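You operate a simulated robot arm through the tools that you are given. There is no shell and no other tool. Be economical: measure what you need, move in short steps, check, and stop when the job is done.

The job below is to be done with a simulated robot arm. You get a single attempt, and the scene is never put back.

JOB
Prime the pump from the measuring jug, run it past 1 bar, then switch it off.
Fine: slacken the green vent cap before it runs; pour into the priming cup; put the jug back. Set down upright: measuring jug.

It is judged by the outcome, as a careful person would: the job done as asked, and still so three seconds after it is handed in. It fails if anything else is knocked over, pushed out of place, dropped, spilled or broken. A push-on lid holds only when it is set on centred and level and pressed home; a screw cap is set on level and turned clockwise until tight.

ROBOT AND FRAMES
A 6-joint arm with a two-finger parallel gripper, fixed in place. Base frame: the origin is at the foot of the arm, x ahead of it, y to its left, z up. Units: mm, rad, N and s.
With the tool pointing down near the work surface it reaches from about 140 to 840 mm from the base axis. Its first joint turns from -2.897 to 2.897 rad. Payload 3.91 kg.
The TCP is the grasp point between the finger pads, 30 mm short of the fingertips. In the tool frame z runs along the fingers and y along their closing line. The gripper opens to 110 mm. The fingers are 20 mm wide and 10 mm thick; the gripper's body (48 by 112 mm) begins 55 mm behind the TCP.
Orientation is that of the tool frame in the base frame, as [roll, pitch, yaw] about the fixed x, y, z axes, in that order (R = Rz(yaw) Ry(pitch) Rx(roll)). With the fingers straight down and closing along the base's y, the tool's x points along the base's -x, its y along +y and its z along -z.

CONTROLS
- The arm moves only by the tool send_rows. Its argument "moves" is a list of rows, each an object of numbers (a shift or turn left out is 0, a gripper value left out holds the last): "ax", "ay", "az": the turn, a rotation vector about the tool's x, y, z in units of 45 degrees (1.0 is 45 degrees); "x", "y", "z": the shift along the tool's x, y, z in units of 100 mm (1.0 is 100 mm); "grip": the opening, from 0 (shut) to 1 (fully open). In form: [{"ax": .., "ay": .., "az": .., "x": .., "y": .., "z": .., "grip": ..}, ...]. A call has 1 to 20 rows; each row is the pose to reach, as a shift and turn from the pose commanded when the call began, along the tool's axes at that moment. A call with a number of a shift or a turn outside -1 to 1 is refused whole. A row lasts 0.2 s, in which the tool goes at most 50 mm and 0.15 rad; a call with a longer step from one row to the next is refused whole, and so is a gripper value outside its range. A pose out of reach is approached as far as the arm can. The call stops where the force on the tool passes 90 N (or 10 N more than at its start, if that is more) or the arm is blocked; 0.2 s more then pass. Each finger travels about 108 mm/s and halts on what it meets, pressing with about 25 N; the grip force reading is that of the motor and also rises with nothing between the fingers. The clock runs only during rows and for 0.2 s after the last one: add rows that repeat a pose to give the fingers time. It gives the time, the measured TCP pose, the force on the tool (base axes), the opening and the grip force at its end, in the units of the frame above (readings bear some noise), with the torque about the TCP (base axes, N m) and any sound that the robot's microphone picked up, and new pictures: "show" is both (left out), scene, wrist or none.
- Cameras (640 x 400 px; columns grow to the right, rows downward): "scene" is fixed at [221.3, 651.6, 1757.4]; the picture's right is [-0.99, -0.11, 0.00], its down [-0.06, 0.53, -0.85] and it looks along [0.09, -0.84, -0.53] (base axes); focal length 332 px, centre (320, 200). "wrist" rides on the gripper at [77, 7, -114] in the tool frame; the picture's right is [-0.09, 1.00, 0.00], its down [-0.80, -0.07, -0.59] and it looks along [-0.59, -0.05, 0.80] (tool axes); focal length 270 px, centre (320, 200). There is no depth. A picture from a camera that has moved, and an enlarged one, comes with that camera's place and axes in the base frame and with its lens. The place of the scene camera against the robot may be out by one fixed shift of up to 18 mm in any direction.
- slide_trunk(by): slides the trunk up (or, below 0, down) by that many mm; the arm rides with it, the base frame stays. It gives what a move gives, with no picture.
- inspect(camera, box): a new picture of the part [left, top, right, bottom] of that camera's present view, enlarged. No time passes.
- close_job(): hands the job in; it is judged then, once.

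Go step by step. Nothing tells you positions but the pictures and the camera data: compare them with the known pose of the tool, close in by small moves and look again before you grip or let go. The budget is 120 turns and 200 pictures, counting those below and the enlarged ones. Unless the task says otherwise, let go and move clear before handing in, and close with one line.

The tools are called after "Request:" by a JSON object that holds its "fn" and its "kwargs". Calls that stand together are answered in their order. send_rows: Moves the arm, as the interface text tells. Its arguments: {"type":"object","properties":{"moves":{"type":"array","items":{"type":"object","properties":{"ax":{"type":"number"},"ay":{"type":"number"},"az":{"type":"number"},"x":{"type":"number"},"y":{"type":"number"},"z":{"type":"number"},"grip":{"type":"number"}}}},"show":{"type":"string","enum":["both","scene","wrist","none"]}},"required":["moves"]} The other tools are called the same way: slide_trunk (by) slides the trunk up or down; inspect (camera, box) takes an enlarged picture of a part of a camera's view; close_job () hands the job in.

At the start:

```text
time_s: 0.0
eef_pos: [215.4, -286.5, 1355.8]
ee_rot: [-3.141, 0.001, 3.141]
wrist_force: [-0.6, -0.9, 0.2]
wrist_torque: [-0.01, -0.04, -0.02]
opening: 110.2
grip_force: 0.0
trunk travel left (down, up): [-475.0, 65.0]
```

scene: 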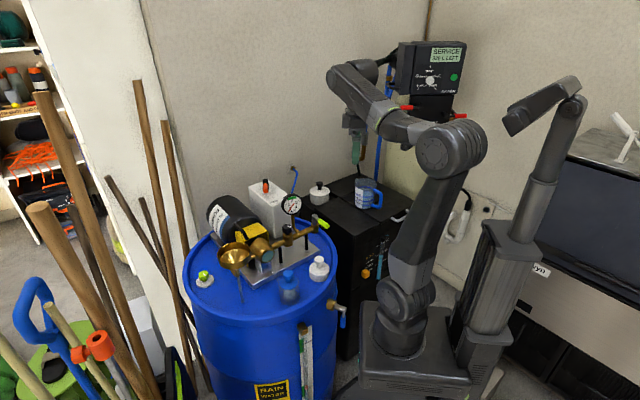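
wrist: 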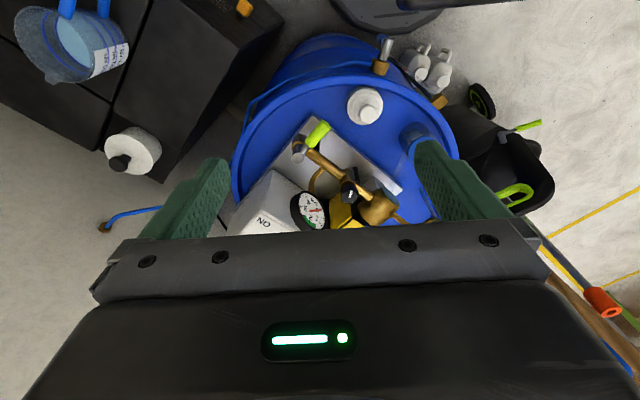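

I see a blue drum with the pump on top (brass funnel, gauge, white switch box) and a jug on a black cabinet. First I'll enlarge the key parts.

Request:
{"fn": "inspect", "kwargs": {"camera": "scene", "box": [180, 160, 340, 310]}}

Request:
{"fn": "inspect", "kwargs": {"camera": "scene", "box": [270, 150, 430, 280]}}

Request:
{"fn": "inspect", "kwargs": {"camera": "wrist", "box": [220, 60, 460, 240]}}

```text
2.67 times, centred on (260, 235) of scene
camera zoom: at [221.3, 651.6, 1757.4], right [-0.99, -0.11, 0.0], down [-0.06, 0.53, -0.85], along [0.09, -0.84, -0.53], focal length 886 px, centre (480, 107)
```

zoom: 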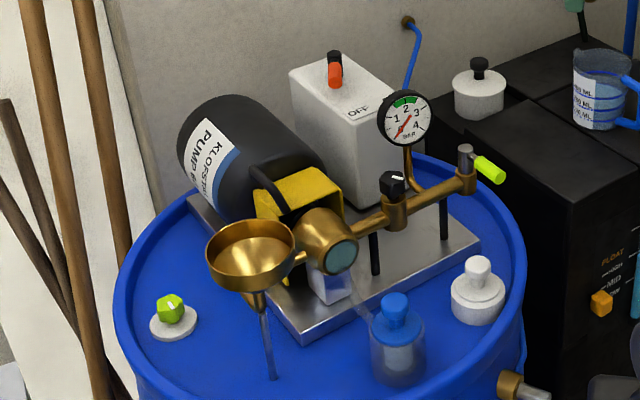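

```text
3.08 times, centred on (350, 215) of scene
camera zoom: at [221.3, 651.6, 1757.4], right [-0.99, -0.11, 0.0], down [-0.06, 0.53, -0.85], along [0.09, -0.84, -0.53], focal length 1022 px, centre (228, 154)
```

zoom: 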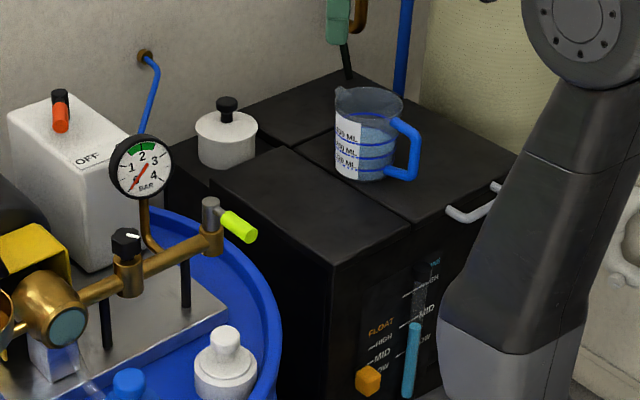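

```text
2.22 times, centred on (340, 150) of wrist
camera zoom: at [138.1, -281.0, 1469.1], right [0.09, 1.0, 0.0], down [0.8, -0.07, 0.59], along [0.59, -0.05, -0.8], focal length 601 px, centre (276, 311)
```

zoom: 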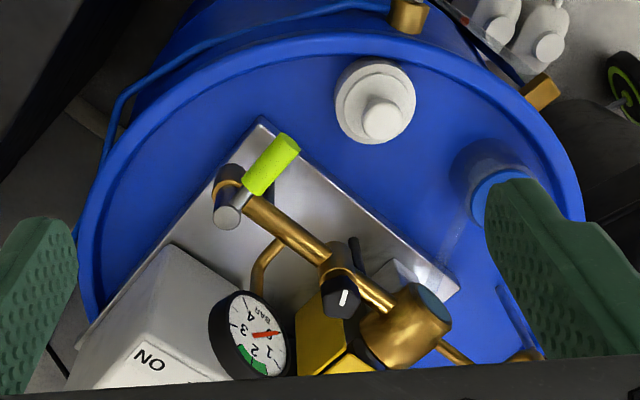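

Request:
{"fn": "inspect", "kwargs": {"camera": "scene", "box": [310, 20, 510, 220]}}

Request:
{"fn": "inspect", "kwargs": {"camera": "scene", "box": [240, 165, 320, 225]}}

Request:
{"fn": "inspect", "kwargs": {"camera": "scene", "box": [185, 240, 265, 300]}}

```text
2.00 times, centred on (410, 120) of scene
camera zoom: at [221.3, 651.6, 1757.4], right [-0.99, -0.11, 0.0], down [-0.06, 0.53, -0.85], along [0.09, -0.84, -0.53], focal length 665 px, centre (140, 360)
```

zoom: 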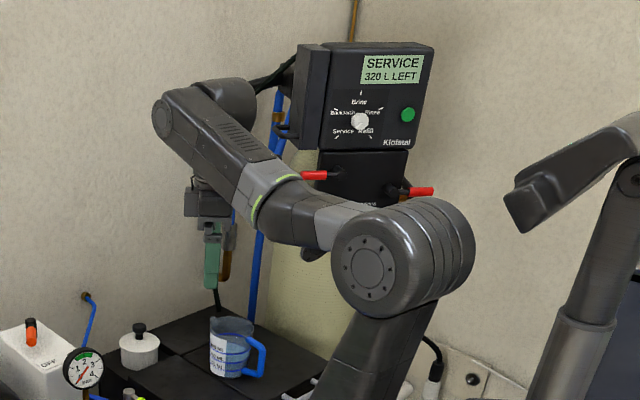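

```text
6.67 times, centred on (280, 195) of scene
camera zoom: at [221.3, 651.6, 1757.4], right [-0.99, -0.11, 0.0], down [-0.06, 0.53, -0.85], along [0.09, -0.84, -0.53], focal length 2215 px, centre (587, 233)
```

zoom: 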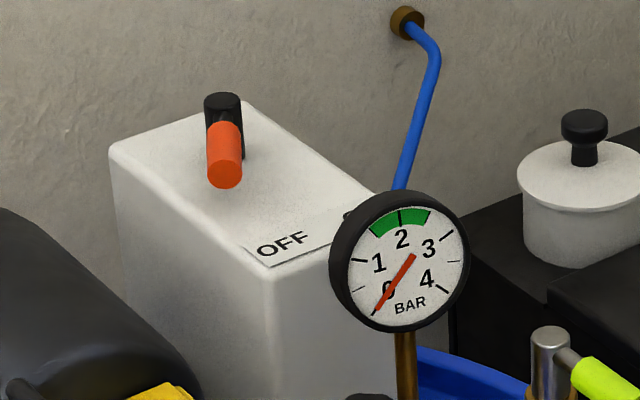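

```text
6.67 times, centred on (225, 270) of scene
camera zoom: at [221.3, 651.6, 1757.4], right [-0.99, -0.11, 0.0], down [-0.06, 0.53, -0.85], along [0.09, -0.84, -0.53], focal length 2215 px, centre (953, -267)
```

zoom: 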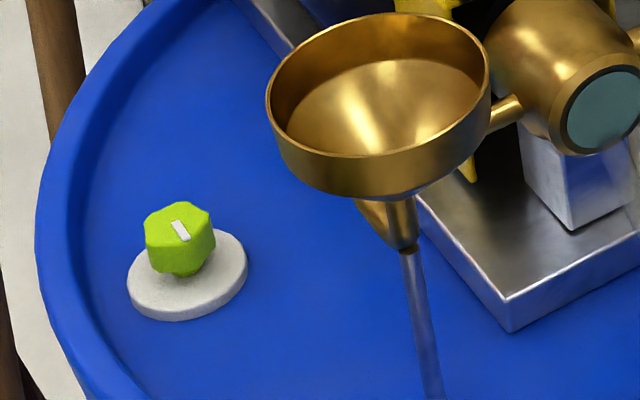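

Request:
{"fn": "send_rows", "kwargs": {"moves": [{"x": -0.4}, {"x": -0.8, "y": -0.3}, {"x": -1.0, "y": -0.5, "z": 0.2}, {"x": -1.0, "y": -0.5, "z": 0.2}], "show": "none"}}

Request:
{"fn": "send_rows", "kwargs": {"moves": [{"x": -0.4}, {"x": -0.8}, {"x": -1.0, "y": 0}, {"x": -1.0}], "show": "both"}}

```text
time_s: 1.0
eef_pos: [315.6, -338.4, 1332.9]
ee_rot: [-3.141, 0.0, -3.141]
wrist_force: [-0.2, 0.0, 0.0]
wrist_torque: [-0.03, 0.0, 0.01]
opening: 110.1
grip_force: 0.0
trunk travel left (down, up): [-475.0, 65.0]
```

```text
time_s: 2.0
eef_pos: [414.1, -335.2, 1334.8]
ee_rot: [3.141, 0.0, -3.14]
wrist_force: [0.5, 0.2, 0.7]
wrist_torque: [-0.01, 0.03, 0.0]
opening: 110.1
grip_force: 0.0
trunk travel left (down, up): [-475.0, 65.0]
camera wrist: at [337.1, -331.1, 1448.5], right [0.09, 1.0, 0.0], down [0.8, -0.07, 0.59], along [0.59, -0.05, -0.8], focal length 270 px, centre (320, 200)
```

scene: 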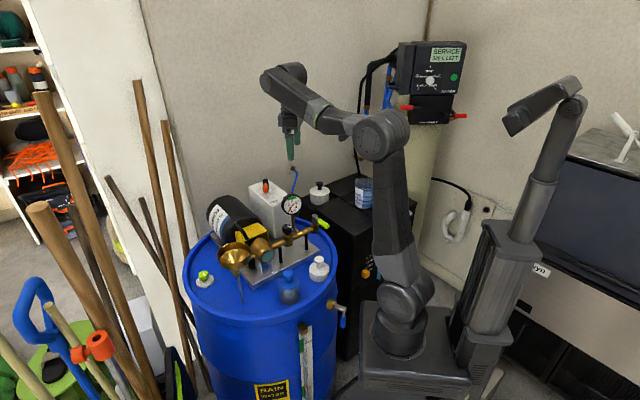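
wrist: 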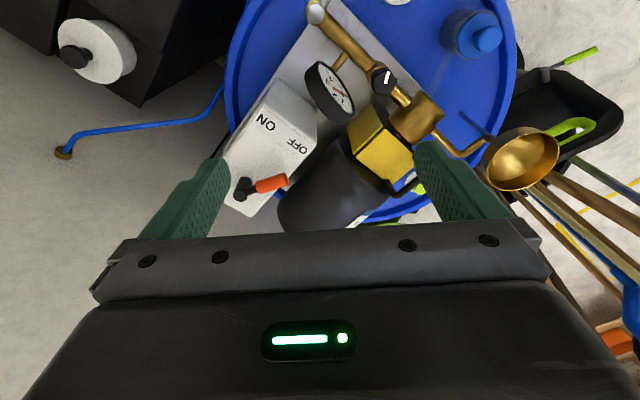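

Request:
{"fn": "inspect", "kwargs": {"camera": "wrist", "box": [210, 60, 450, 240]}}

Request:
{"fn": "inspect", "kwargs": {"camera": "wrist", "box": [420, 90, 620, 230]}}

```text
2.22 times, centred on (330, 150) of wrist
camera zoom: at [337.1, -331.1, 1448.5], right [0.09, 1.0, 0.0], down [0.8, -0.07, 0.59], along [0.59, -0.05, -0.8], focal length 601 px, centre (298, 311)
```

zoom: 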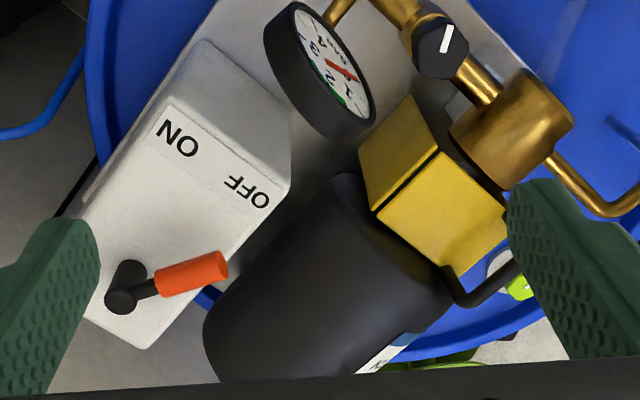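

```text
2.86 times, centred on (520, 160) of wrist
camera zoom: at [337.1, -331.1, 1448.5], right [0.09, 1.0, 0.0], down [0.8, -0.07, 0.59], along [0.59, -0.05, -0.8], focal length 772 px, centre (-251, 314)
```

zoom: 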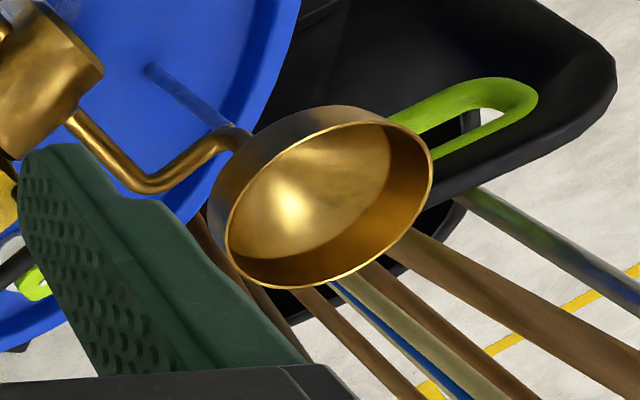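

Request:
{"fn": "send_rows", "kwargs": {"moves": [{"y": 0.4}, {"y": 0.8}, {"y": 1.0, "x": -0.3}, {"y": 1.0, "x": -0.6}], "show": "none"}}

Request:
{"fn": "send_rows", "kwargs": {"moves": [{"y": 0.4}, {"y": 0.8}, {"y": 1.0, "x": -0.3}, {"y": 1.0, "x": -0.6}], "show": "wrist"}}

```text
time_s: 3.0
eef_pos: [476.0, -238.3, 1332.2]
ee_rot: [3.141, 0.001, -3.14]
wrist_force: [-0.2, 1.0, -0.4]
wrist_torque: [-0.01, 0.04, 0.01]
opening: 110.0
grip_force: 0.1
trunk travel left (down, up): [-475.0, 65.0]
```

```text
time_s: 4.0
eef_pos: [537.5, -136.7, 1333.7]
ee_rot: [-3.141, -0.002, 3.14]
wrist_force: [0.0, 0.7, 0.2]
wrist_torque: [-0.01, 0.03, 0.0]
opening: 110.1
grip_force: 0.0
trunk travel left (down, up): [-475.0, 65.0]
camera wrist: at [460.0, -131.7, 1448.5], right [0.09, 1.0, 0.0], down [0.8, -0.07, 0.59], along [0.59, -0.05, -0.8], focal length 270 px, centre (320, 200)
```

wrist: 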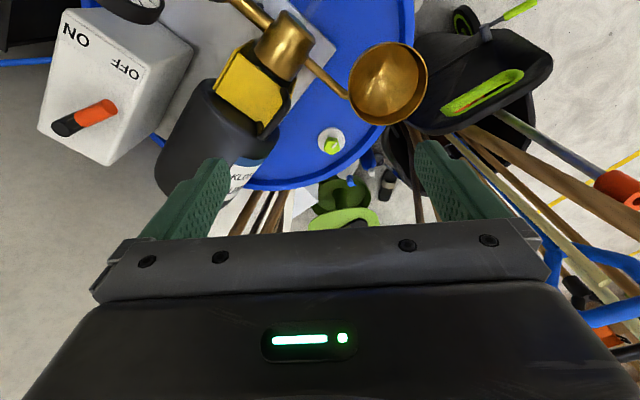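

Request:
{"fn": "send_rows", "kwargs": {"moves": [{"x": -0.4}, {"x": -0.8}, {"x": -1.0, "z": 0.3}, {"x": -1.0, "z": 0.5, "y": 0.05}], "show": "none"}}

Request:
{"fn": "send_rows", "kwargs": {"moves": [{"x": -0.3, "az": 0.18}, {"x": -0.6, "az": 0.36}, {"x": -0.65, "az": 0.54}, {"x": -0.65, "az": 0.72}, {"x": -0.65, "az": 0.9}, {"x": -0.65, "az": 1.0}, {"x": -0.65, "az": 1.0}], "show": "none"}}

Request:
{"fn": "send_rows", "kwargs": {"moves": [{"az": 0.18}, {"az": 0.36}, {"az": 0.54}, {"az": 0.72}, {"az": 0.9}, {"az": 1.0}, {"az": 1.0}], "show": "both"}}

```text
time_s: 5.0
eef_pos: [635.5, -131.7, 1285.2]
ee_rot: [-3.141, -0.001, -3.141]
wrist_force: [0.1, -0.2, -1.1]
wrist_torque: [0.0, -0.01, 0.01]
opening: 110.0
grip_force: 0.0
trunk travel left (down, up): [-475.0, 65.0]
```

```text
time_s: 6.6
eef_pos: [695.5, -131.4, 1278.3]
ee_rot: [3.139, 0.005, 2.353]
wrist_force: [0.1, -0.5, 0.0]
wrist_torque: [0.01, -0.02, -0.02]
opening: 110.4
grip_force: 0.1
out of reach, approached as far as the arm can: row 2, 3, 4, 5, 6, 7
trunk travel left (down, up): [-475.0, 65.0]
```

```text
time_s: 8.2
eef_pos: [693.4, -131.0, 1279.3]
ee_rot: [3.14, 0.0, 1.568]
wrist_force: [0.6, 0.8, 0.0]
wrist_torque: [-0.02, 0.0, 0.04]
opening: 110.2
grip_force: 0.2
trunk travel left (down, up): [-475.0, 65.0]
camera wrist: at [700.6, -54.4, 1392.9], right [1.0, -0.09, 0.0], down [-0.07, -0.8, 0.59], along [-0.05, -0.59, -0.8], focal length 270 px, centre (320, 200)
```

scene: 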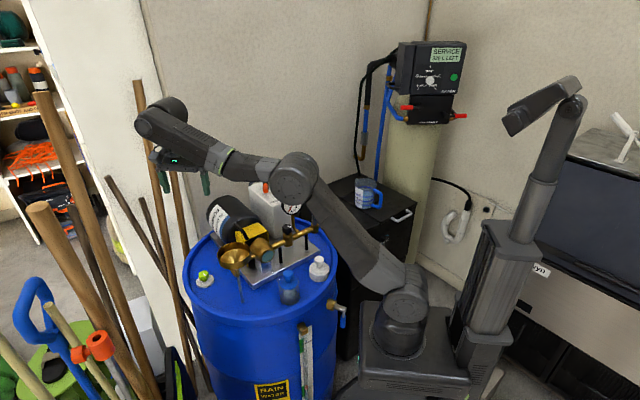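
wrist: 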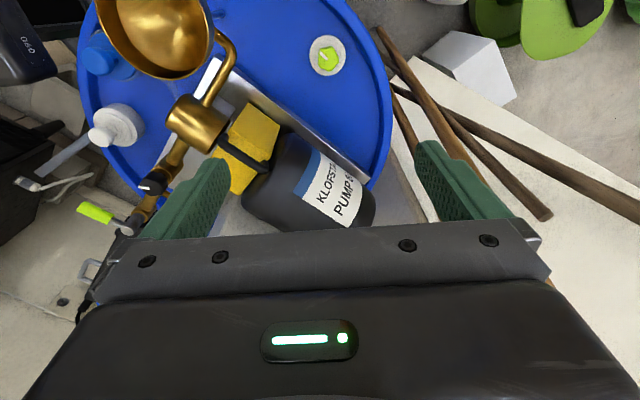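

Request:
{"fn": "slide_trunk", "kwargs": {"by": 60}}

Request:
{"fn": "send_rows", "kwargs": {"moves": [{"z": 0.4}, {"z": 0.8, "y": 0.14, "x": 0.04}, {"z": 1.0, "y": 0.14, "x": 0.04}, {"z": 1.0, "y": 0.14, "x": 0.04}], "show": "none"}}

Request:
{"fn": "send_rows", "kwargs": {"moves": [{"z": 0.4}, {"z": 0.8}, {"z": 1.0}, {"z": 1.0}], "show": "both"}}

```text
time_s: 9.2
eef_pos: [694.2, -129.5, 1338.8]
ee_rot: [3.14, 0.001, 1.571]
wrist_force: [-0.5, 0.5, 0.0]
wrist_torque: [-0.01, 0.02, 0.02]
opening: 109.9
grip_force: 0.0
trunk travel left (down, up): [-535.0, 5.0]
```

```text
time_s: 10.2
eef_pos: [707.1, -124.6, 1238.6]
ee_rot: [3.14, 0.0, 1.57]
wrist_force: [0.0, 0.3, -0.6]
wrist_torque: [0.01, 0.0, 0.04]
opening: 110.0
grip_force: 0.0
trunk travel left (down, up): [-535.0, 5.0]
```

```text
time_s: 11.2
eef_pos: [707.5, -126.8, 1138.2]
ee_rot: [3.141, 0.0, 1.57]
wrist_force: [0.0, 0.0, 0.3]
wrist_torque: [-0.01, -0.01, -0.01]
opening: 110.0
grip_force: 0.0
trunk travel left (down, up): [-535.0, 5.0]
camera wrist: at [713.8, -51.3, 1252.5], right [1.0, -0.09, 0.0], down [-0.07, -0.8, 0.59], along [-0.05, -0.59, -0.8], focal length 270 px, centre (320, 200)
```

scene: 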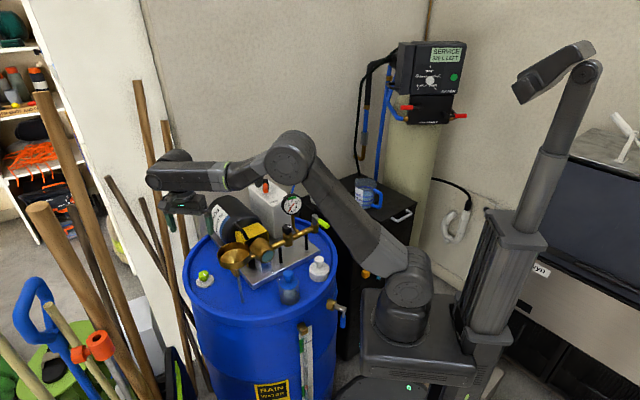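
wrist: 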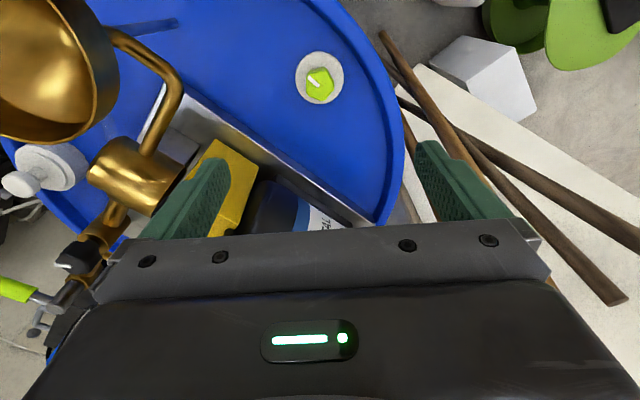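

Request:
{"fn": "inspect", "kwargs": {"camera": "wrist", "box": [280, 40, 360, 120]}}

Request:
{"fn": "send_rows", "kwargs": {"moves": [{"z": 0.4, "grip": 0.55}, {"z": 0.8}, {"z": 1.0}, {"z": 1.0}], "show": "both"}}

```text
5.00 times, centred on (320, 80) of wrist
camera zoom: at [713.8, -51.3, 1252.5], right [1.0, -0.09, 0.0], down [-0.07, -0.8, 0.59], along [-0.05, -0.59, -0.8], focal length 1351 px, centre (320, 800)
```

zoom: 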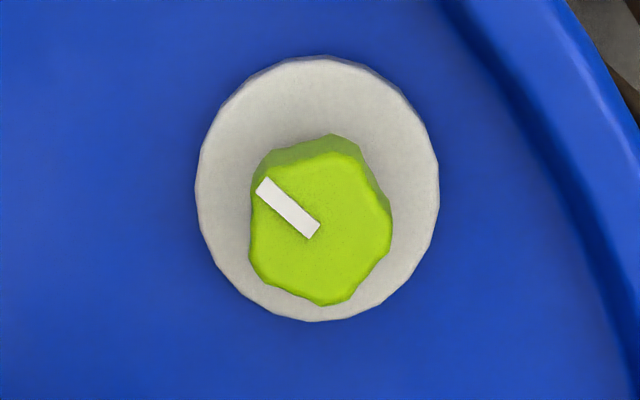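

```text
time_s: 12.2
eef_pos: [706.3, -126.4, 1037.3]
ee_rot: [3.14, 0.0, 1.571]
wrist_force: [0.5, 1.0, 0.6]
wrist_torque: [-0.04, 0.0, 0.02]
opening: 60.6
grip_force: 0.0
trunk travel left (down, up): [-535.0, 5.0]
camera wrist: at [712.7, -50.5, 1151.4], right [1.0, -0.09, 0.0], down [-0.07, -0.8, 0.59], along [-0.05, -0.59, -0.8], focal length 270 px, centre (320, 200)
```

scene: 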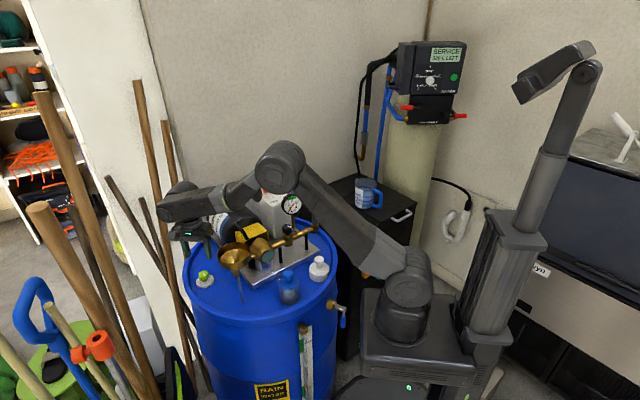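
wrist: 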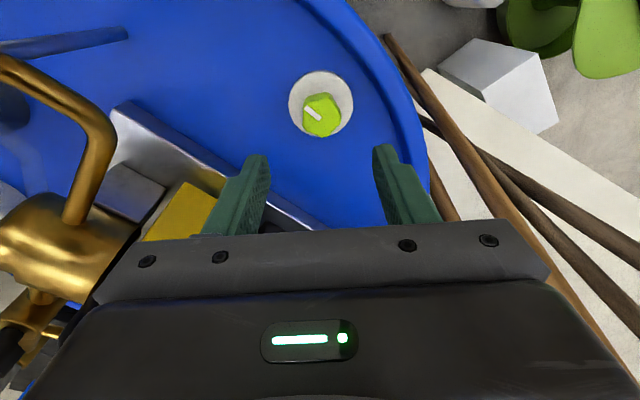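

Request:
{"fn": "send_rows", "kwargs": {"moves": [{"z": 0.4}, {"z": 0.7}, {"z": 0.85, "x": -0.02}, {"z": 0.85, "x": -0.02}], "show": "both"}}

Request:
{"fn": "inspect", "kwargs": {"camera": "wrist", "box": [240, 100, 400, 240]}}

Request:
{"fn": "inspect", "kwargs": {"camera": "scene", "box": [160, 190, 280, 290]}}

```text
time_s: 13.2
eef_pos: [706.8, -128.1, 954.0]
ee_rot: [3.14, 0.001, 1.571]
wrist_force: [0.0, 0.5, 0.0]
wrist_torque: [-0.02, -0.02, 0.02]
opening: 60.6
grip_force: 0.0
trunk travel left (down, up): [-535.0, 5.0]
camera wrist: at [713.7, -52.1, 1067.7], right [1.0, -0.09, 0.0], down [-0.07, -0.8, 0.59], along [-0.05, -0.59, -0.8], focal length 270 px, centre (320, 200)
```

scene: 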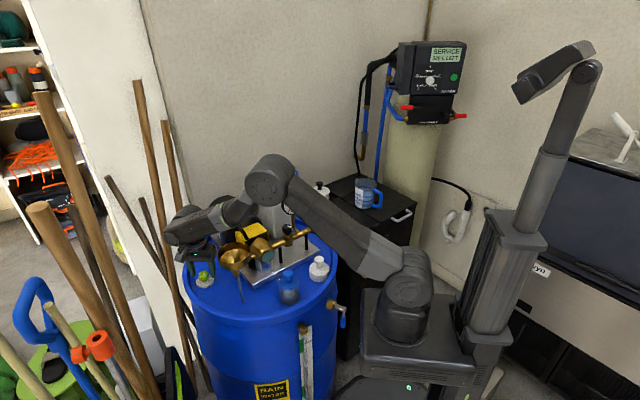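
wrist: 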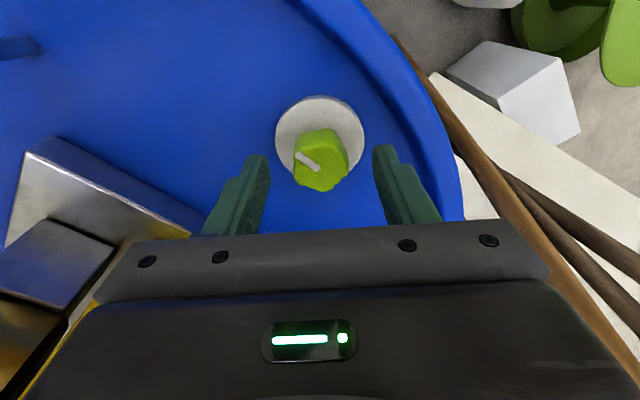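

```text
2.86 times, centred on (320, 170) of wrist
camera zoom: at [713.7, -52.1, 1067.7], right [1.0, -0.09, 0.0], down [-0.07, -0.8, 0.59], along [-0.05, -0.59, -0.8], focal length 772 px, centre (320, 286)
```

zoom: 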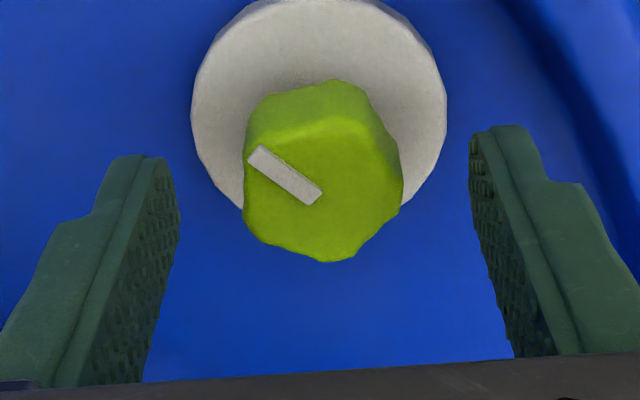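

```text
4.00 times, centred on (220, 240) of scene
camera zoom: at [221.3, 651.6, 1757.4], right [-0.99, -0.11, 0.0], down [-0.06, 0.53, -0.85], along [0.09, -0.84, -0.53], focal length 1329 px, centre (720, 40)
```

zoom: 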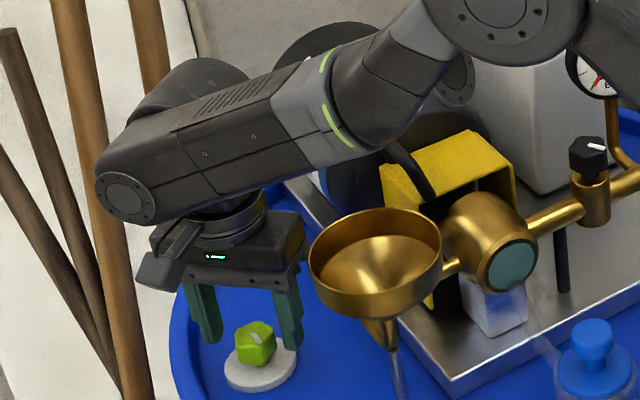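

Request:
{"fn": "send_rows", "kwargs": {"moves": [{"z": 0.24}, {"z": 0.24, "grip": 0}, {"z": 0.24, "grip": 0}, {"z": 0.24}, {"z": 0.24}], "show": "wrist"}}

```text
time_s: 14.4
eef_pos: [705.8, -127.9, 932.4]
ee_rot: [3.136, 0.001, 1.571]
wrist_force: [1.2, -0.7, 19.6]
wrist_torque: [-0.07, 0.77, -0.02]
opening: 57.0
grip_force: 45.0
trunk travel left (down, up): [-535.0, 5.0]
camera wrist: at [713.1, -52.0, 1045.5], right [1.0, -0.09, 0.0], down [-0.07, -0.8, 0.6], along [-0.05, -0.59, -0.8], focal length 270 px, centre (320, 200)
```

wrist: 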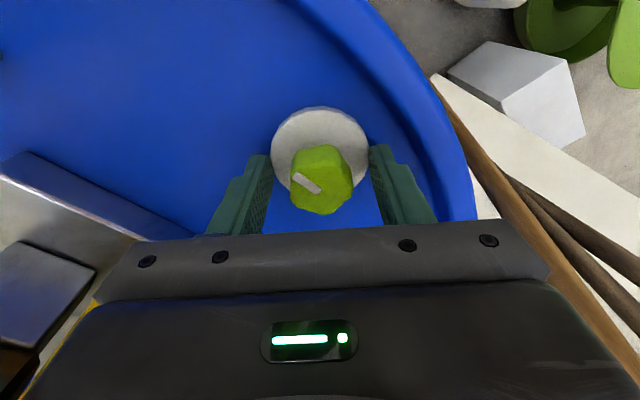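

Request:
{"fn": "send_rows", "kwargs": {"moves": [{"grip": 0.56}, {"z": -0.12, "grip": 0.56}, {"z": -0.12, "grip": 0}, {"z": -0.12, "grip": 0}, {"z": -0.12}, {"z": -0.12}], "show": "wrist"}}

```text
time_s: 15.8
eef_pos: [706.8, -128.1, 940.1]
ee_rot: [3.141, 0.0, 1.57]
wrist_force: [-8.7, 0.9, -5.3]
wrist_torque: [-0.12, 0.16, 0.09]
opening: 33.7
grip_force: 45.0
trunk travel left (down, up): [-535.0, 5.0]
camera wrist: at [713.9, -51.8, 1054.6], right [1.0, -0.09, 0.0], down [-0.07, -0.8, 0.59], along [-0.05, -0.59, -0.8], focal length 270 px, centre (320, 200)
```

wrist: 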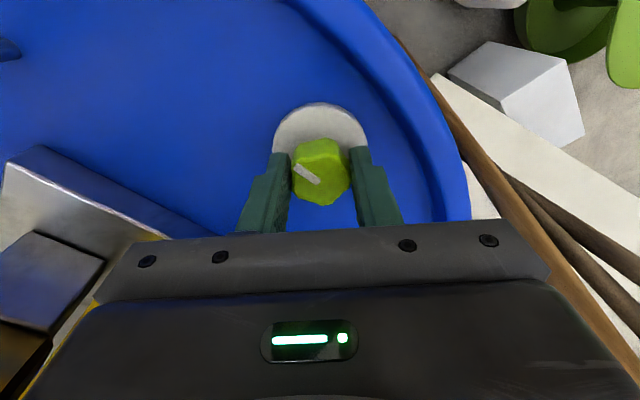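

Request:
{"fn": "send_rows", "kwargs": {"moves": [{"az": -0.17}, {"az": -0.34}, {"az": -0.51}, {"az": -0.68}, {"az": -0.85}, {"az": -1.0}, {"az": -1.0}], "show": "wrist"}}

```text
time_s: 17.4
eef_pos: [707.2, -126.8, 939.3]
ee_rot: [-3.14, -0.003, 2.359]
wrist_force: [-22.8, 5.7, -24.0]
wrist_torque: [-0.03, -0.13, 0.02]
opening: 33.7
grip_force: 44.8
trunk travel left (down, up): [-535.0, 5.0]
camera wrist: at [657.7, -69.7, 1054.8], right [0.77, 0.64, 0.0], down [0.52, -0.62, 0.59], along [0.38, -0.45, -0.81], focal length 270 px, centre (320, 200)
```

wrist: 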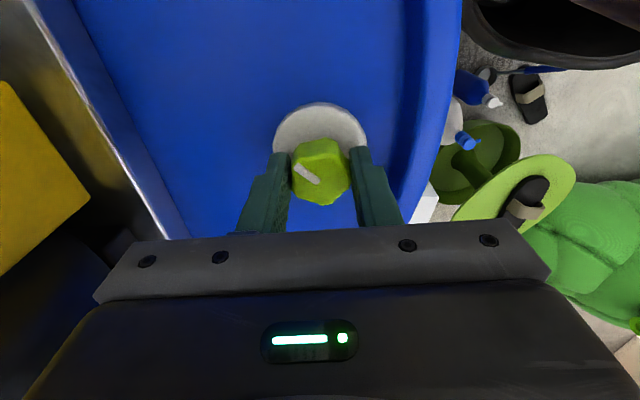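

Request:
{"fn": "send_rows", "kwargs": {"moves": [{"az": -0.17}, {"az": -0.34}, {"az": -0.51}, {"az": -0.68}, {"az": -0.85}, {"az": -1.0}, {"az": -1.0}], "show": "wrist"}}

```text
time_s: 19.0
eef_pos: [708.5, -127.8, 940.6]
ee_rot: [-3.14, 0.0, -3.139]
wrist_force: [-16.4, 8.0, -17.8]
wrist_torque: [0.06, 0.8, 0.01]
opening: 33.0
grip_force: 45.3
trunk travel left (down, up): [-535.0, 5.0]
camera wrist: at [631.7, -122.0, 1055.2], right [0.09, 1.0, 0.0], down [0.8, -0.07, 0.6], along [0.59, -0.05, -0.8], focal length 270 px, centre (320, 200)
```

wrist: 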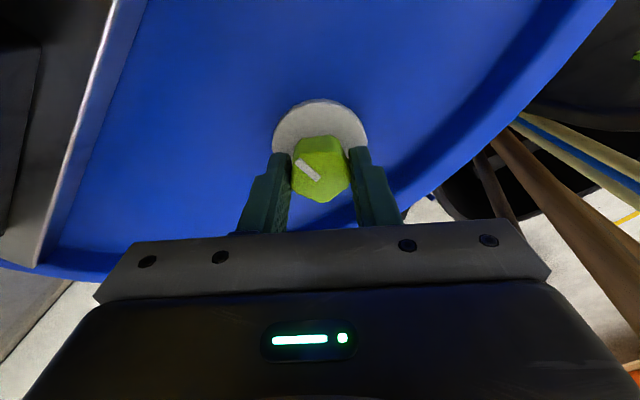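

Request:
{"fn": "send_rows", "kwargs": {"moves": [{"grip": 0.48}, {"grip": 0.48}, {"grip": 0.48, "az": 0.17}, {"az": 0.34}, {"az": 0.51}, {"az": 0.68}, {"az": 0.85}, {"az": 1.0}, {"az": 1.0}, {"az": 1.0}], "show": "wrist"}}

```text
time_s: 21.2
eef_pos: [709.0, -128.2, 941.4]
ee_rot: [3.141, 0.001, 2.356]
wrist_force: [0.3, 0.9, 0.0]
wrist_torque: [0.01, 0.01, 0.04]
opening: 52.5
grip_force: 0.2
trunk travel left (down, up): [-535.0, 5.0]
camera wrist: at [658.9, -69.9, 1055.9], right [0.77, 0.64, 0.0], down [0.52, -0.62, 0.6], along [0.38, -0.46, -0.8], focal length 270 px, centre (320, 200)
```

wrist: 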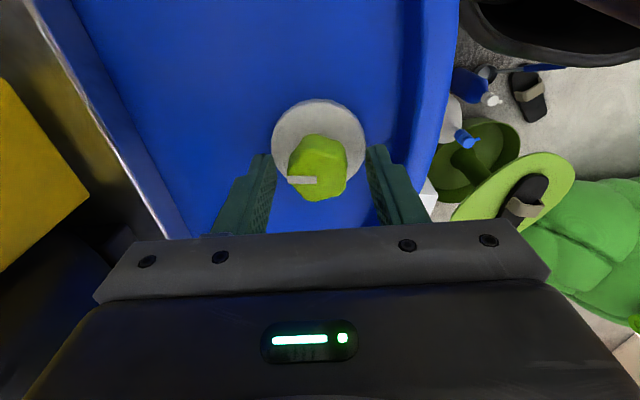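

Request:
{"fn": "send_rows", "kwargs": {"moves": [{"grip": 0}, {"grip": 0}, {"grip": 0}, {"az": -0.17}, {"az": -0.34}, {"az": -0.51}, {"az": -0.68}, {"az": -0.85}, {"az": -1.0}, {"az": -1.0}, {"az": -1.0, "grip": 0.48}, {"az": -1.0, "grip": 0.48}], "show": "wrist"}}

```text
time_s: 23.8
eef_pos: [708.2, -127.5, 942.1]
ee_rot: [-3.141, 0.002, 3.141]
wrist_force: [-0.1, 0.4, 0.1]
wrist_torque: [-0.01, 0.02, 0.01]
opening: 53.0
grip_force: 0.1
trunk travel left (down, up): [-535.0, 5.0]
camera wrist: at [631.5, -122.8, 1056.1], right [0.09, 1.0, 0.0], down [0.8, -0.07, 0.6], along [0.59, -0.05, -0.8], focal length 270 px, centre (320, 200)
```

wrist: 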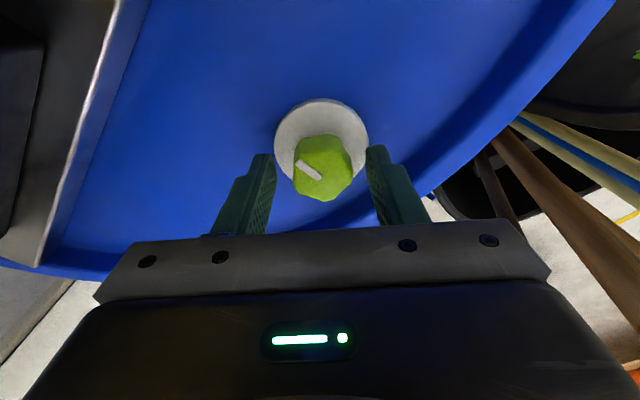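

The cap has been backed off a quarter turn, up to its stop. Next I rise clear and go over to look at the jug.

Request:
{"fn": "send_rows", "kwargs": {"moves": [{"z": -0.4}, {"z": -0.8}, {"z": -1.0}], "show": "none"}}

Request:
{"fn": "send_rows", "kwargs": {"moves": [{"z": -0.4}, {"z": -0.8}, {"z": -1.0}], "show": "none"}}

Request:
{"fn": "send_rows", "kwargs": {"moves": [{"z": -0.4}, {"z": -0.8}, {"z": -1.0}, {"z": -1.0, "x": 0.4}, {"z": -1.0, "x": 0.8}, {"z": -1.0, "x": 1.0}], "show": "wrist"}}

```text
time_s: 24.6
eef_pos: [708.1, -128.3, 1040.3]
ee_rot: [-3.142, 0.001, 3.141]
wrist_force: [-0.5, -0.5, 0.1]
wrist_torque: [-0.03, 0.02, 0.03]
opening: 52.7
grip_force: 0.1
trunk travel left (down, up): [-535.0, 5.0]
```

```text
time_s: 25.4
eef_pos: [708.9, -127.5, 1142.8]
ee_rot: [-3.141, 0.002, -3.141]
wrist_force: [-1.2, 0.6, 0.8]
wrist_torque: [-0.01, 0.02, 0.03]
opening: 52.7
grip_force: 0.0
trunk travel left (down, up): [-535.0, 5.0]
```

```text
time_s: 26.8
eef_pos: [606.3, -127.9, 1242.0]
ee_rot: [-3.141, 0.002, 3.141]
wrist_force: [0.2, 0.6, 0.4]
wrist_torque: [-0.01, 0.0, 0.01]
opening: 52.7
grip_force: 0.0
trunk travel left (down, up): [-535.0, 5.0]
camera wrist: at [529.8, -122.6, 1355.9], right [0.09, 1.0, 0.0], down [0.8, -0.07, 0.6], along [0.59, -0.05, -0.8], focal length 270 px, centre (320, 200)
```

wrist: 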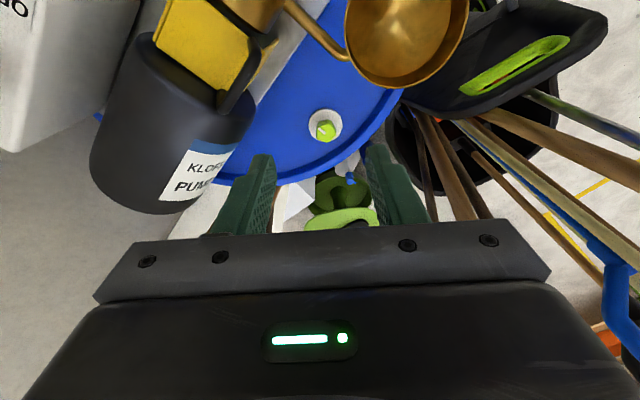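

Request:
{"fn": "send_rows", "kwargs": {"moves": [{"x": 0.33, "y": -0.3, "z": -0.1}, {"x": 0.66, "y": -0.6, "z": -0.3}, {"x": 1.0, "y": -0.9, "z": -0.4}], "show": "none"}}

Request:
{"fn": "send_rows", "kwargs": {"moves": [{"x": 0.33, "y": -0.3}, {"x": 0.66, "y": -0.6}, {"x": 1.0, "y": -0.9}], "show": "none"}}

Request:
{"fn": "send_rows", "kwargs": {"moves": [{"x": 0.33, "y": -0.3}, {"x": 0.66, "y": -0.6}, {"x": 1.0, "y": -0.9}], "show": "none"}}

Request:
{"fn": "send_rows", "kwargs": {"moves": [{"x": 0.33, "y": -0.3}, {"x": 0.66, "y": -0.6}, {"x": 1.0, "y": -0.9}, {"x": 1.0, "y": -1.0}], "show": "none"}}

Request:
{"fn": "send_rows", "kwargs": {"moves": [{"x": 0.33, "y": -0.3}, {"x": 0.66, "y": -0.6}, {"x": 0.8, "y": -0.9}, {"x": 0.8, "y": -0.9}], "show": "both"}}

```text
time_s: 27.6
eef_pos: [506.1, -215.2, 1283.4]
ee_rot: [-3.141, 0.002, 3.141]
wrist_force: [-0.2, 0.3, 0.4]
wrist_torque: [0.02, -0.03, -0.02]
opening: 52.7
grip_force: 0.1
trunk travel left (down, up): [-535.0, 5.0]
```

```text
time_s: 28.4
eef_pos: [405.5, -309.3, 1282.8]
ee_rot: [3.141, 0.002, 3.141]
wrist_force: [-0.1, 0.1, 0.6]
wrist_torque: [0.03, 0.01, 0.02]
opening: 52.9
grip_force: 0.1
trunk travel left (down, up): [-535.0, 5.0]
```

```text
time_s: 29.2
eef_pos: [309.4, -401.3, 1281.7]
ee_rot: [-3.141, 0.002, 3.141]
wrist_force: [0.1, 0.1, 0.1]
wrist_torque: [-0.01, -0.02, -0.01]
opening: 52.9
grip_force: 0.0
trunk travel left (down, up): [-535.0, 5.0]
```

```text
time_s: 30.2
eef_pos: [208.9, -499.6, 1281.0]
ee_rot: [-3.141, 0.001, 3.141]
wrist_force: [-0.1, 0.2, -0.3]
wrist_torque: [-0.01, -0.01, 0.0]
opening: 52.8
grip_force: 0.1
trunk travel left (down, up): [-535.0, 5.0]
```

```text
time_s: 31.2
eef_pos: [127.8, -586.0, 1281.3]
ee_rot: [-3.139, 0.001, -3.141]
wrist_force: [-0.3, 0.3, -0.3]
wrist_torque: [-0.03, -0.01, -0.01]
opening: 52.8
grip_force: 0.1
trunk travel left (down, up): [-535.0, 5.0]
camera wrist: at [51.0, -581.2, 1395.1], right [0.09, 1.0, 0.0], down [0.8, -0.07, 0.6], along [0.59, -0.05, -0.8], focal length 270 px, centre (320, 200)
```

scene: 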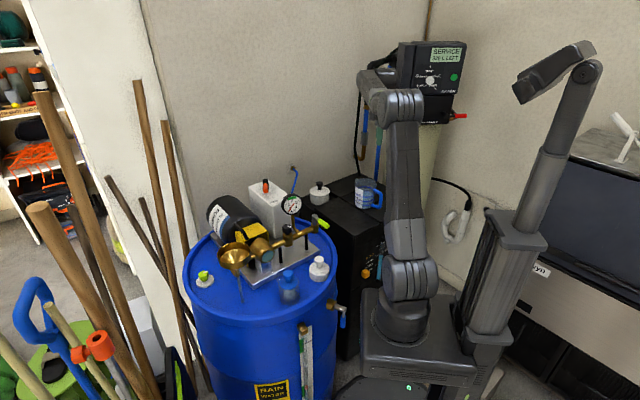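
wrist: 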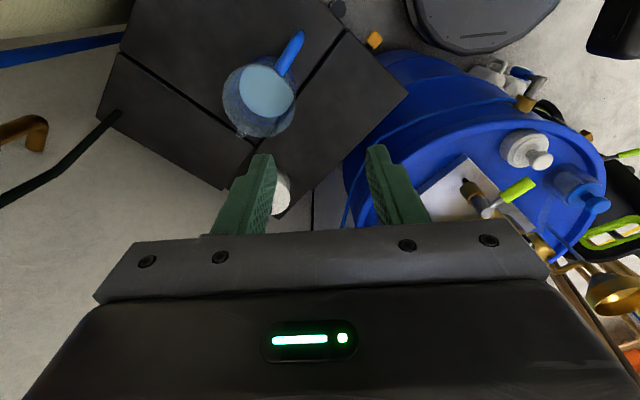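

Request:
{"fn": "inspect", "kwargs": {"camera": "wrist", "box": [0, 0, 360, 225]}}

Request:
{"fn": "inspect", "kwargs": {"camera": "wrist", "box": [200, 20, 328, 148]}}

```text
1.78 times, centred on (180, 112) of wrist
camera zoom: at [51.0, -581.2, 1395.1], right [0.09, 1.0, 0.0], down [0.8, -0.07, 0.6], along [0.59, -0.05, -0.8], focal length 480 px, centre (569, 356)
```

zoom: 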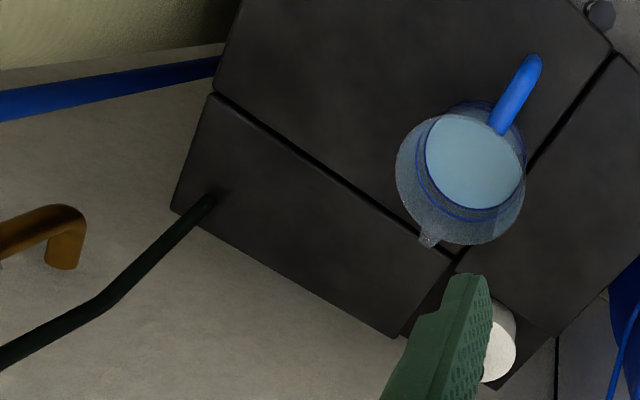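

```text
3.12 times, centred on (264, 84) of wrist
camera zoom: at [51.0, -581.2, 1395.1], right [0.09, 1.0, 0.0], down [0.8, -0.07, 0.6], along [0.59, -0.05, -0.8], focal length 845 px, centre (495, 562)
```

zoom: 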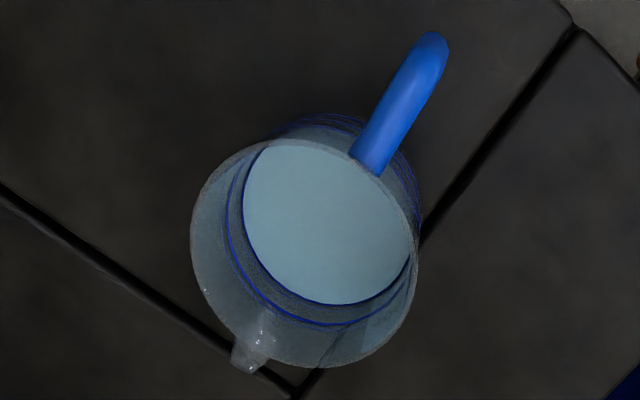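

Request:
{"fn": "send_rows", "kwargs": {"moves": [{"az": 0.17, "y": -0.2, "z": 0.1, "grip": 1.0}, {"az": 0.34, "y": -0.5, "x": -0.1, "z": 0.2}, {"az": 0.51, "y": -0.8, "x": -0.27, "z": 0.4}, {"az": 0.68, "y": -0.86, "x": -0.27, "z": 0.6}, {"az": 0.85, "y": -0.86, "x": -0.27, "z": 0.8}, {"az": 0.9, "y": -0.86, "x": -0.27, "z": 0.8}, {"az": 0.9, "y": -0.86, "x": -0.27, "z": 0.8}], "show": "both"}}

```text
time_s: 32.8
eef_pos: [155.1, -673.7, 1200.5]
ee_rot: [3.141, 0.001, 2.433]
wrist_force: [-0.2, -0.4, 0.6]
wrist_torque: [-0.03, 0.04, 0.01]
opening: 109.8
grip_force: 0.0
trunk travel left (down, up): [-535.0, 5.0]
camera wrist: at [101.0, -620.0, 1314.2], right [0.71, 0.7, 0.0], down [0.56, -0.57, 0.6], along [0.42, -0.43, -0.8], focal length 270 px, centre (320, 200)
```

scene: 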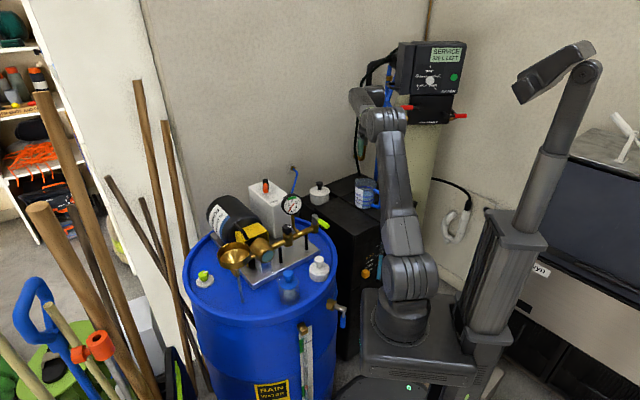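
wrist: 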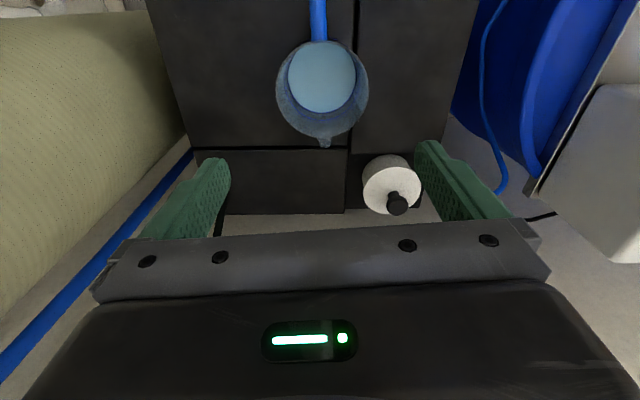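

Request:
{"fn": "send_rows", "kwargs": {"moves": [{"z": 0.4}, {"z": 0.8, "x": -0.02}, {"z": 1.0, "x": -0.02}, {"z": 1.0, "x": -0.02}], "show": "none"}}

Request:
{"fn": "send_rows", "kwargs": {"moves": [{"z": 0.15}, {"z": 0.2}, {"z": 0.2}], "show": "wrist"}}

Request:
{"fn": "inspect", "kwargs": {"camera": "wrist", "box": [190, 60, 450, 240]}}

Request:
{"fn": "inspect", "kwargs": {"camera": "scene", "box": [330, 150, 410, 220]}}

```text
time_s: 33.8
eef_pos: [157.4, -676.2, 1098.7]
ee_rot: [3.141, 0.002, 2.435]
wrist_force: [0.8, -0.1, -0.1]
wrist_torque: [0.02, 0.0, 0.0]
opening: 109.8
grip_force: 0.1
trunk travel left (down, up): [-535.0, 5.0]
```

```text
time_s: 34.6
eef_pos: [158.1, -675.6, 1080.7]
ee_rot: [3.141, 0.003, 2.435]
wrist_force: [-0.2, 0.1, 0.5]
wrist_torque: [0.0, 0.03, -0.05]
opening: 110.3
grip_force: 0.0
trunk travel left (down, up): [-535.0, 5.0]
camera wrist: at [103.1, -622.5, 1194.4], right [0.71, 0.7, 0.0], down [0.56, -0.57, 0.6], along [0.42, -0.42, -0.8], focal length 270 px, centre (320, 200)
```

wrist: 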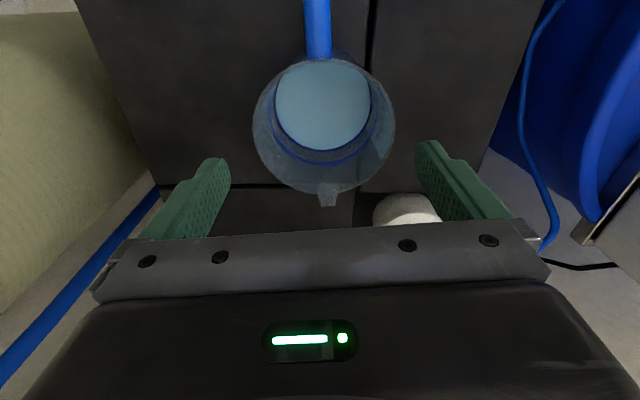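

```text
2.22 times, centred on (320, 150) of wrist
camera zoom: at [103.1, -622.5, 1194.4], right [0.71, 0.7, 0.0], down [0.56, -0.57, 0.6], along [0.42, -0.42, -0.8], focal length 601 px, centre (320, 311)
```

zoom: 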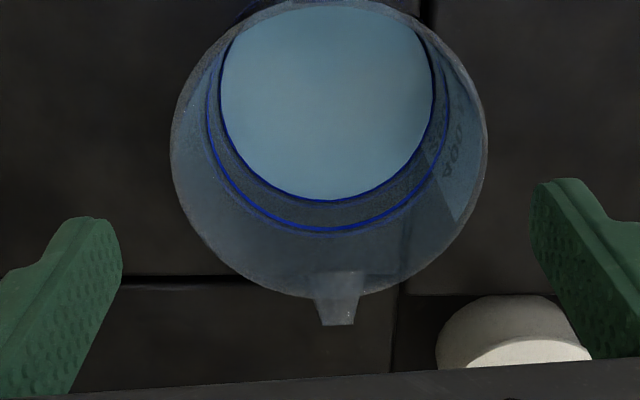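

```text
5.71 times, centred on (370, 185) of scene
camera zoom: at [221.3, 651.6, 1757.4], right [-0.99, -0.11, 0.0], down [-0.06, 0.53, -0.85], along [0.09, -0.84, -0.53], focal length 1899 px, centre (34, 286)
```

zoom: 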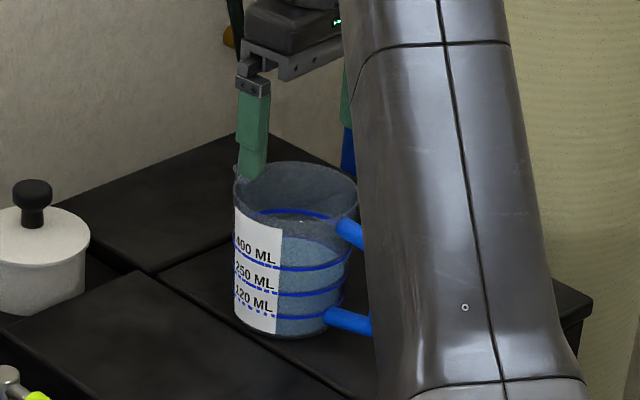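

Request:
{"fn": "send_rows", "kwargs": {"moves": [{"z": 0.2}, {"z": 0.4, "x": 0.01}, {"z": 0.6, "x": 0.01}, {"z": 0.8, "x": 0.01}, {"z": 0.8, "x": 0.01}], "show": "wrist"}}

Request:
{"fn": "inspect", "kwargs": {"camera": "scene", "box": [330, 150, 410, 220]}}

```text
time_s: 35.8
eef_pos: [156.0, -673.5, 1001.6]
ee_rot: [3.14, 0.001, 2.435]
wrist_force: [0.7, -0.4, -0.3]
wrist_torque: [-0.02, 0.01, 0.0]
opening: 109.9
grip_force: 0.1
trunk travel left (down, up): [-535.0, 5.0]
camera wrist: at [101.7, -619.6, 1115.3], right [0.71, 0.7, 0.0], down [0.56, -0.57, 0.6], along [0.42, -0.42, -0.8], focal length 270 px, centre (320, 200)
```

wrist: 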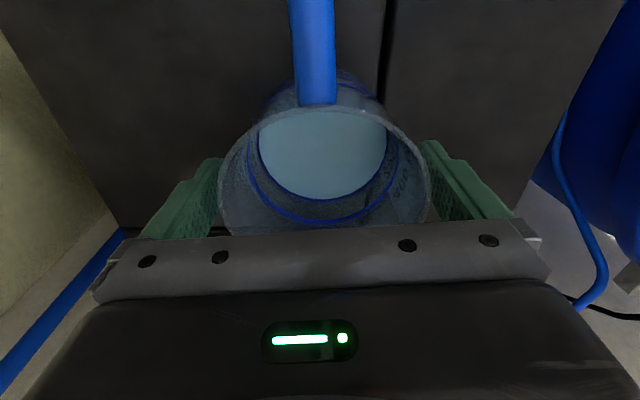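

```text
5.71 times, centred on (370, 185) of scene
camera zoom: at [221.3, 651.6, 1757.4], right [-0.99, -0.11, 0.0], down [-0.06, 0.53, -0.85], along [0.09, -0.84, -0.53], focal length 1899 px, centre (34, 286)
```

zoom: 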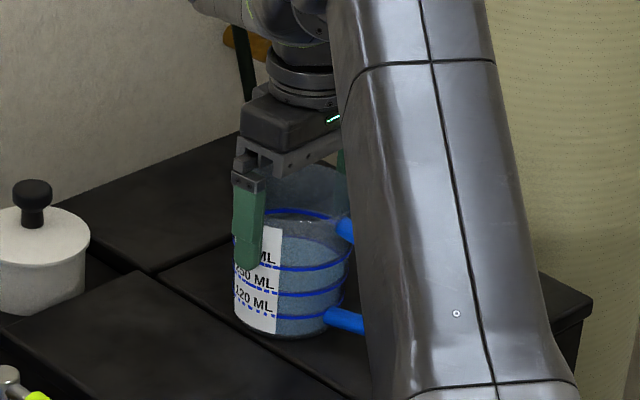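

Request:
{"fn": "send_rows", "kwargs": {"moves": [{"grip": 0.8}, {"grip": 0.8}, {"grip": 0.5}, {"grip": 0.5}, {"grip": 0.5}], "show": "wrist"}}

```text
time_s: 37.0
eef_pos: [156.1, -673.4, 1002.4]
ee_rot: [3.141, 0.003, 2.435]
wrist_force: [0.0, 0.9, 1.3]
wrist_torque: [-0.04, 0.0, 0.03]
opening: 96.8
grip_force: 25.0
trunk travel left (down, up): [-535.0, 5.0]
camera wrist: at [101.8, -619.8, 1115.3], right [0.71, 0.7, 0.0], down [0.56, -0.57, 0.6], along [0.42, -0.42, -0.8], focal length 270 px, centre (320, 200)
```

wrist: 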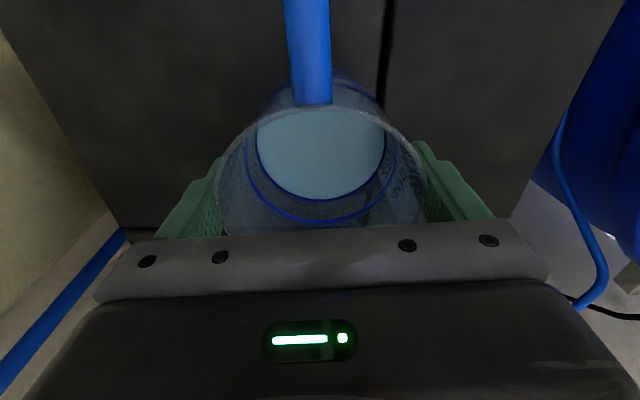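

Request:
{"fn": "send_rows", "kwargs": {"moves": [{"grip": 0}, {"grip": 0}, {"z": -0.1}, {"z": -0.25}, {"z": -0.5}, {"z": -0.5}], "show": "both"}}

```text
time_s: 38.4
eef_pos: [156.2, -673.3, 1051.9]
ee_rot: [3.14, 0.0, 2.435]
wrist_force: [-0.1, 0.1, -3.4]
wrist_torque: [0.01, -0.01, 0.0]
opening: 96.8
grip_force: 25.1
trunk travel left (down, up): [-535.0, 5.0]
camera wrist: at [102.1, -619.4, 1166.0], right [0.71, 0.7, 0.0], down [0.56, -0.57, 0.59], along [0.42, -0.42, -0.8], focal length 270 px, centre (320, 200)
```

scene: 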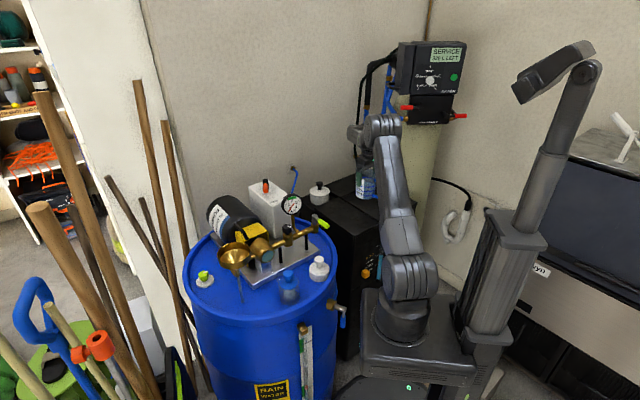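
wrist: 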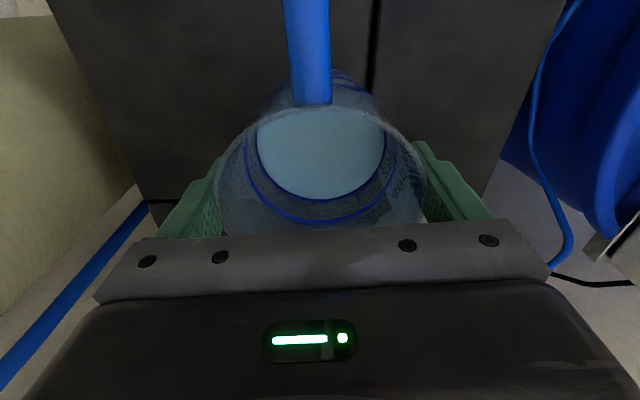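

Request:
{"fn": "send_rows", "kwargs": {"moves": [{"z": -0.3}, {"z": -0.5, "ay": 0.15}, {"z": -0.5, "ay": 0.33}, {"z": -0.5, "ay": 0.33}], "show": "wrist"}}

```text
time_s: 39.4
eef_pos: [155.9, -675.4, 1100.4]
ee_rot: [3.139, -0.26, 2.434]
wrist_force: [0.2, -0.7, -4.2]
wrist_torque: [-0.05, -0.05, 0.01]
opening: 97.0
grip_force: 24.7
trunk travel left (down, up): [-535.0, 5.0]
camera wrist: at [126.4, -641.3, 1231.2], right [0.71, 0.7, -0.02], down [0.66, -0.66, 0.37], along [0.25, -0.28, -0.93], focal length 270 px, centre (320, 200)
```

wrist: 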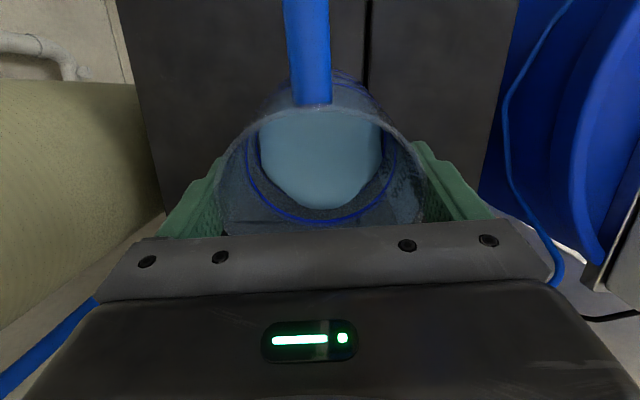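

Request:
{"fn": "send_rows", "kwargs": {"moves": [{"ay": -0.15, "z": -0.3}, {"ay": -0.33, "z": -0.6}, {"ay": -0.33, "z": -0.95}, {"ay": -0.33, "z": -0.95}], "show": "none"}}

```text
time_s: 40.4
eef_pos: [173.4, -691.3, 1193.4]
ee_rot: [3.139, 0.001, 2.434]
wrist_force: [0.7, 0.5, -3.7]
wrist_torque: [0.02, -0.03, -0.01]
opening: 96.6
grip_force: 24.8
trunk travel left (down, up): [-535.0, 5.0]
```

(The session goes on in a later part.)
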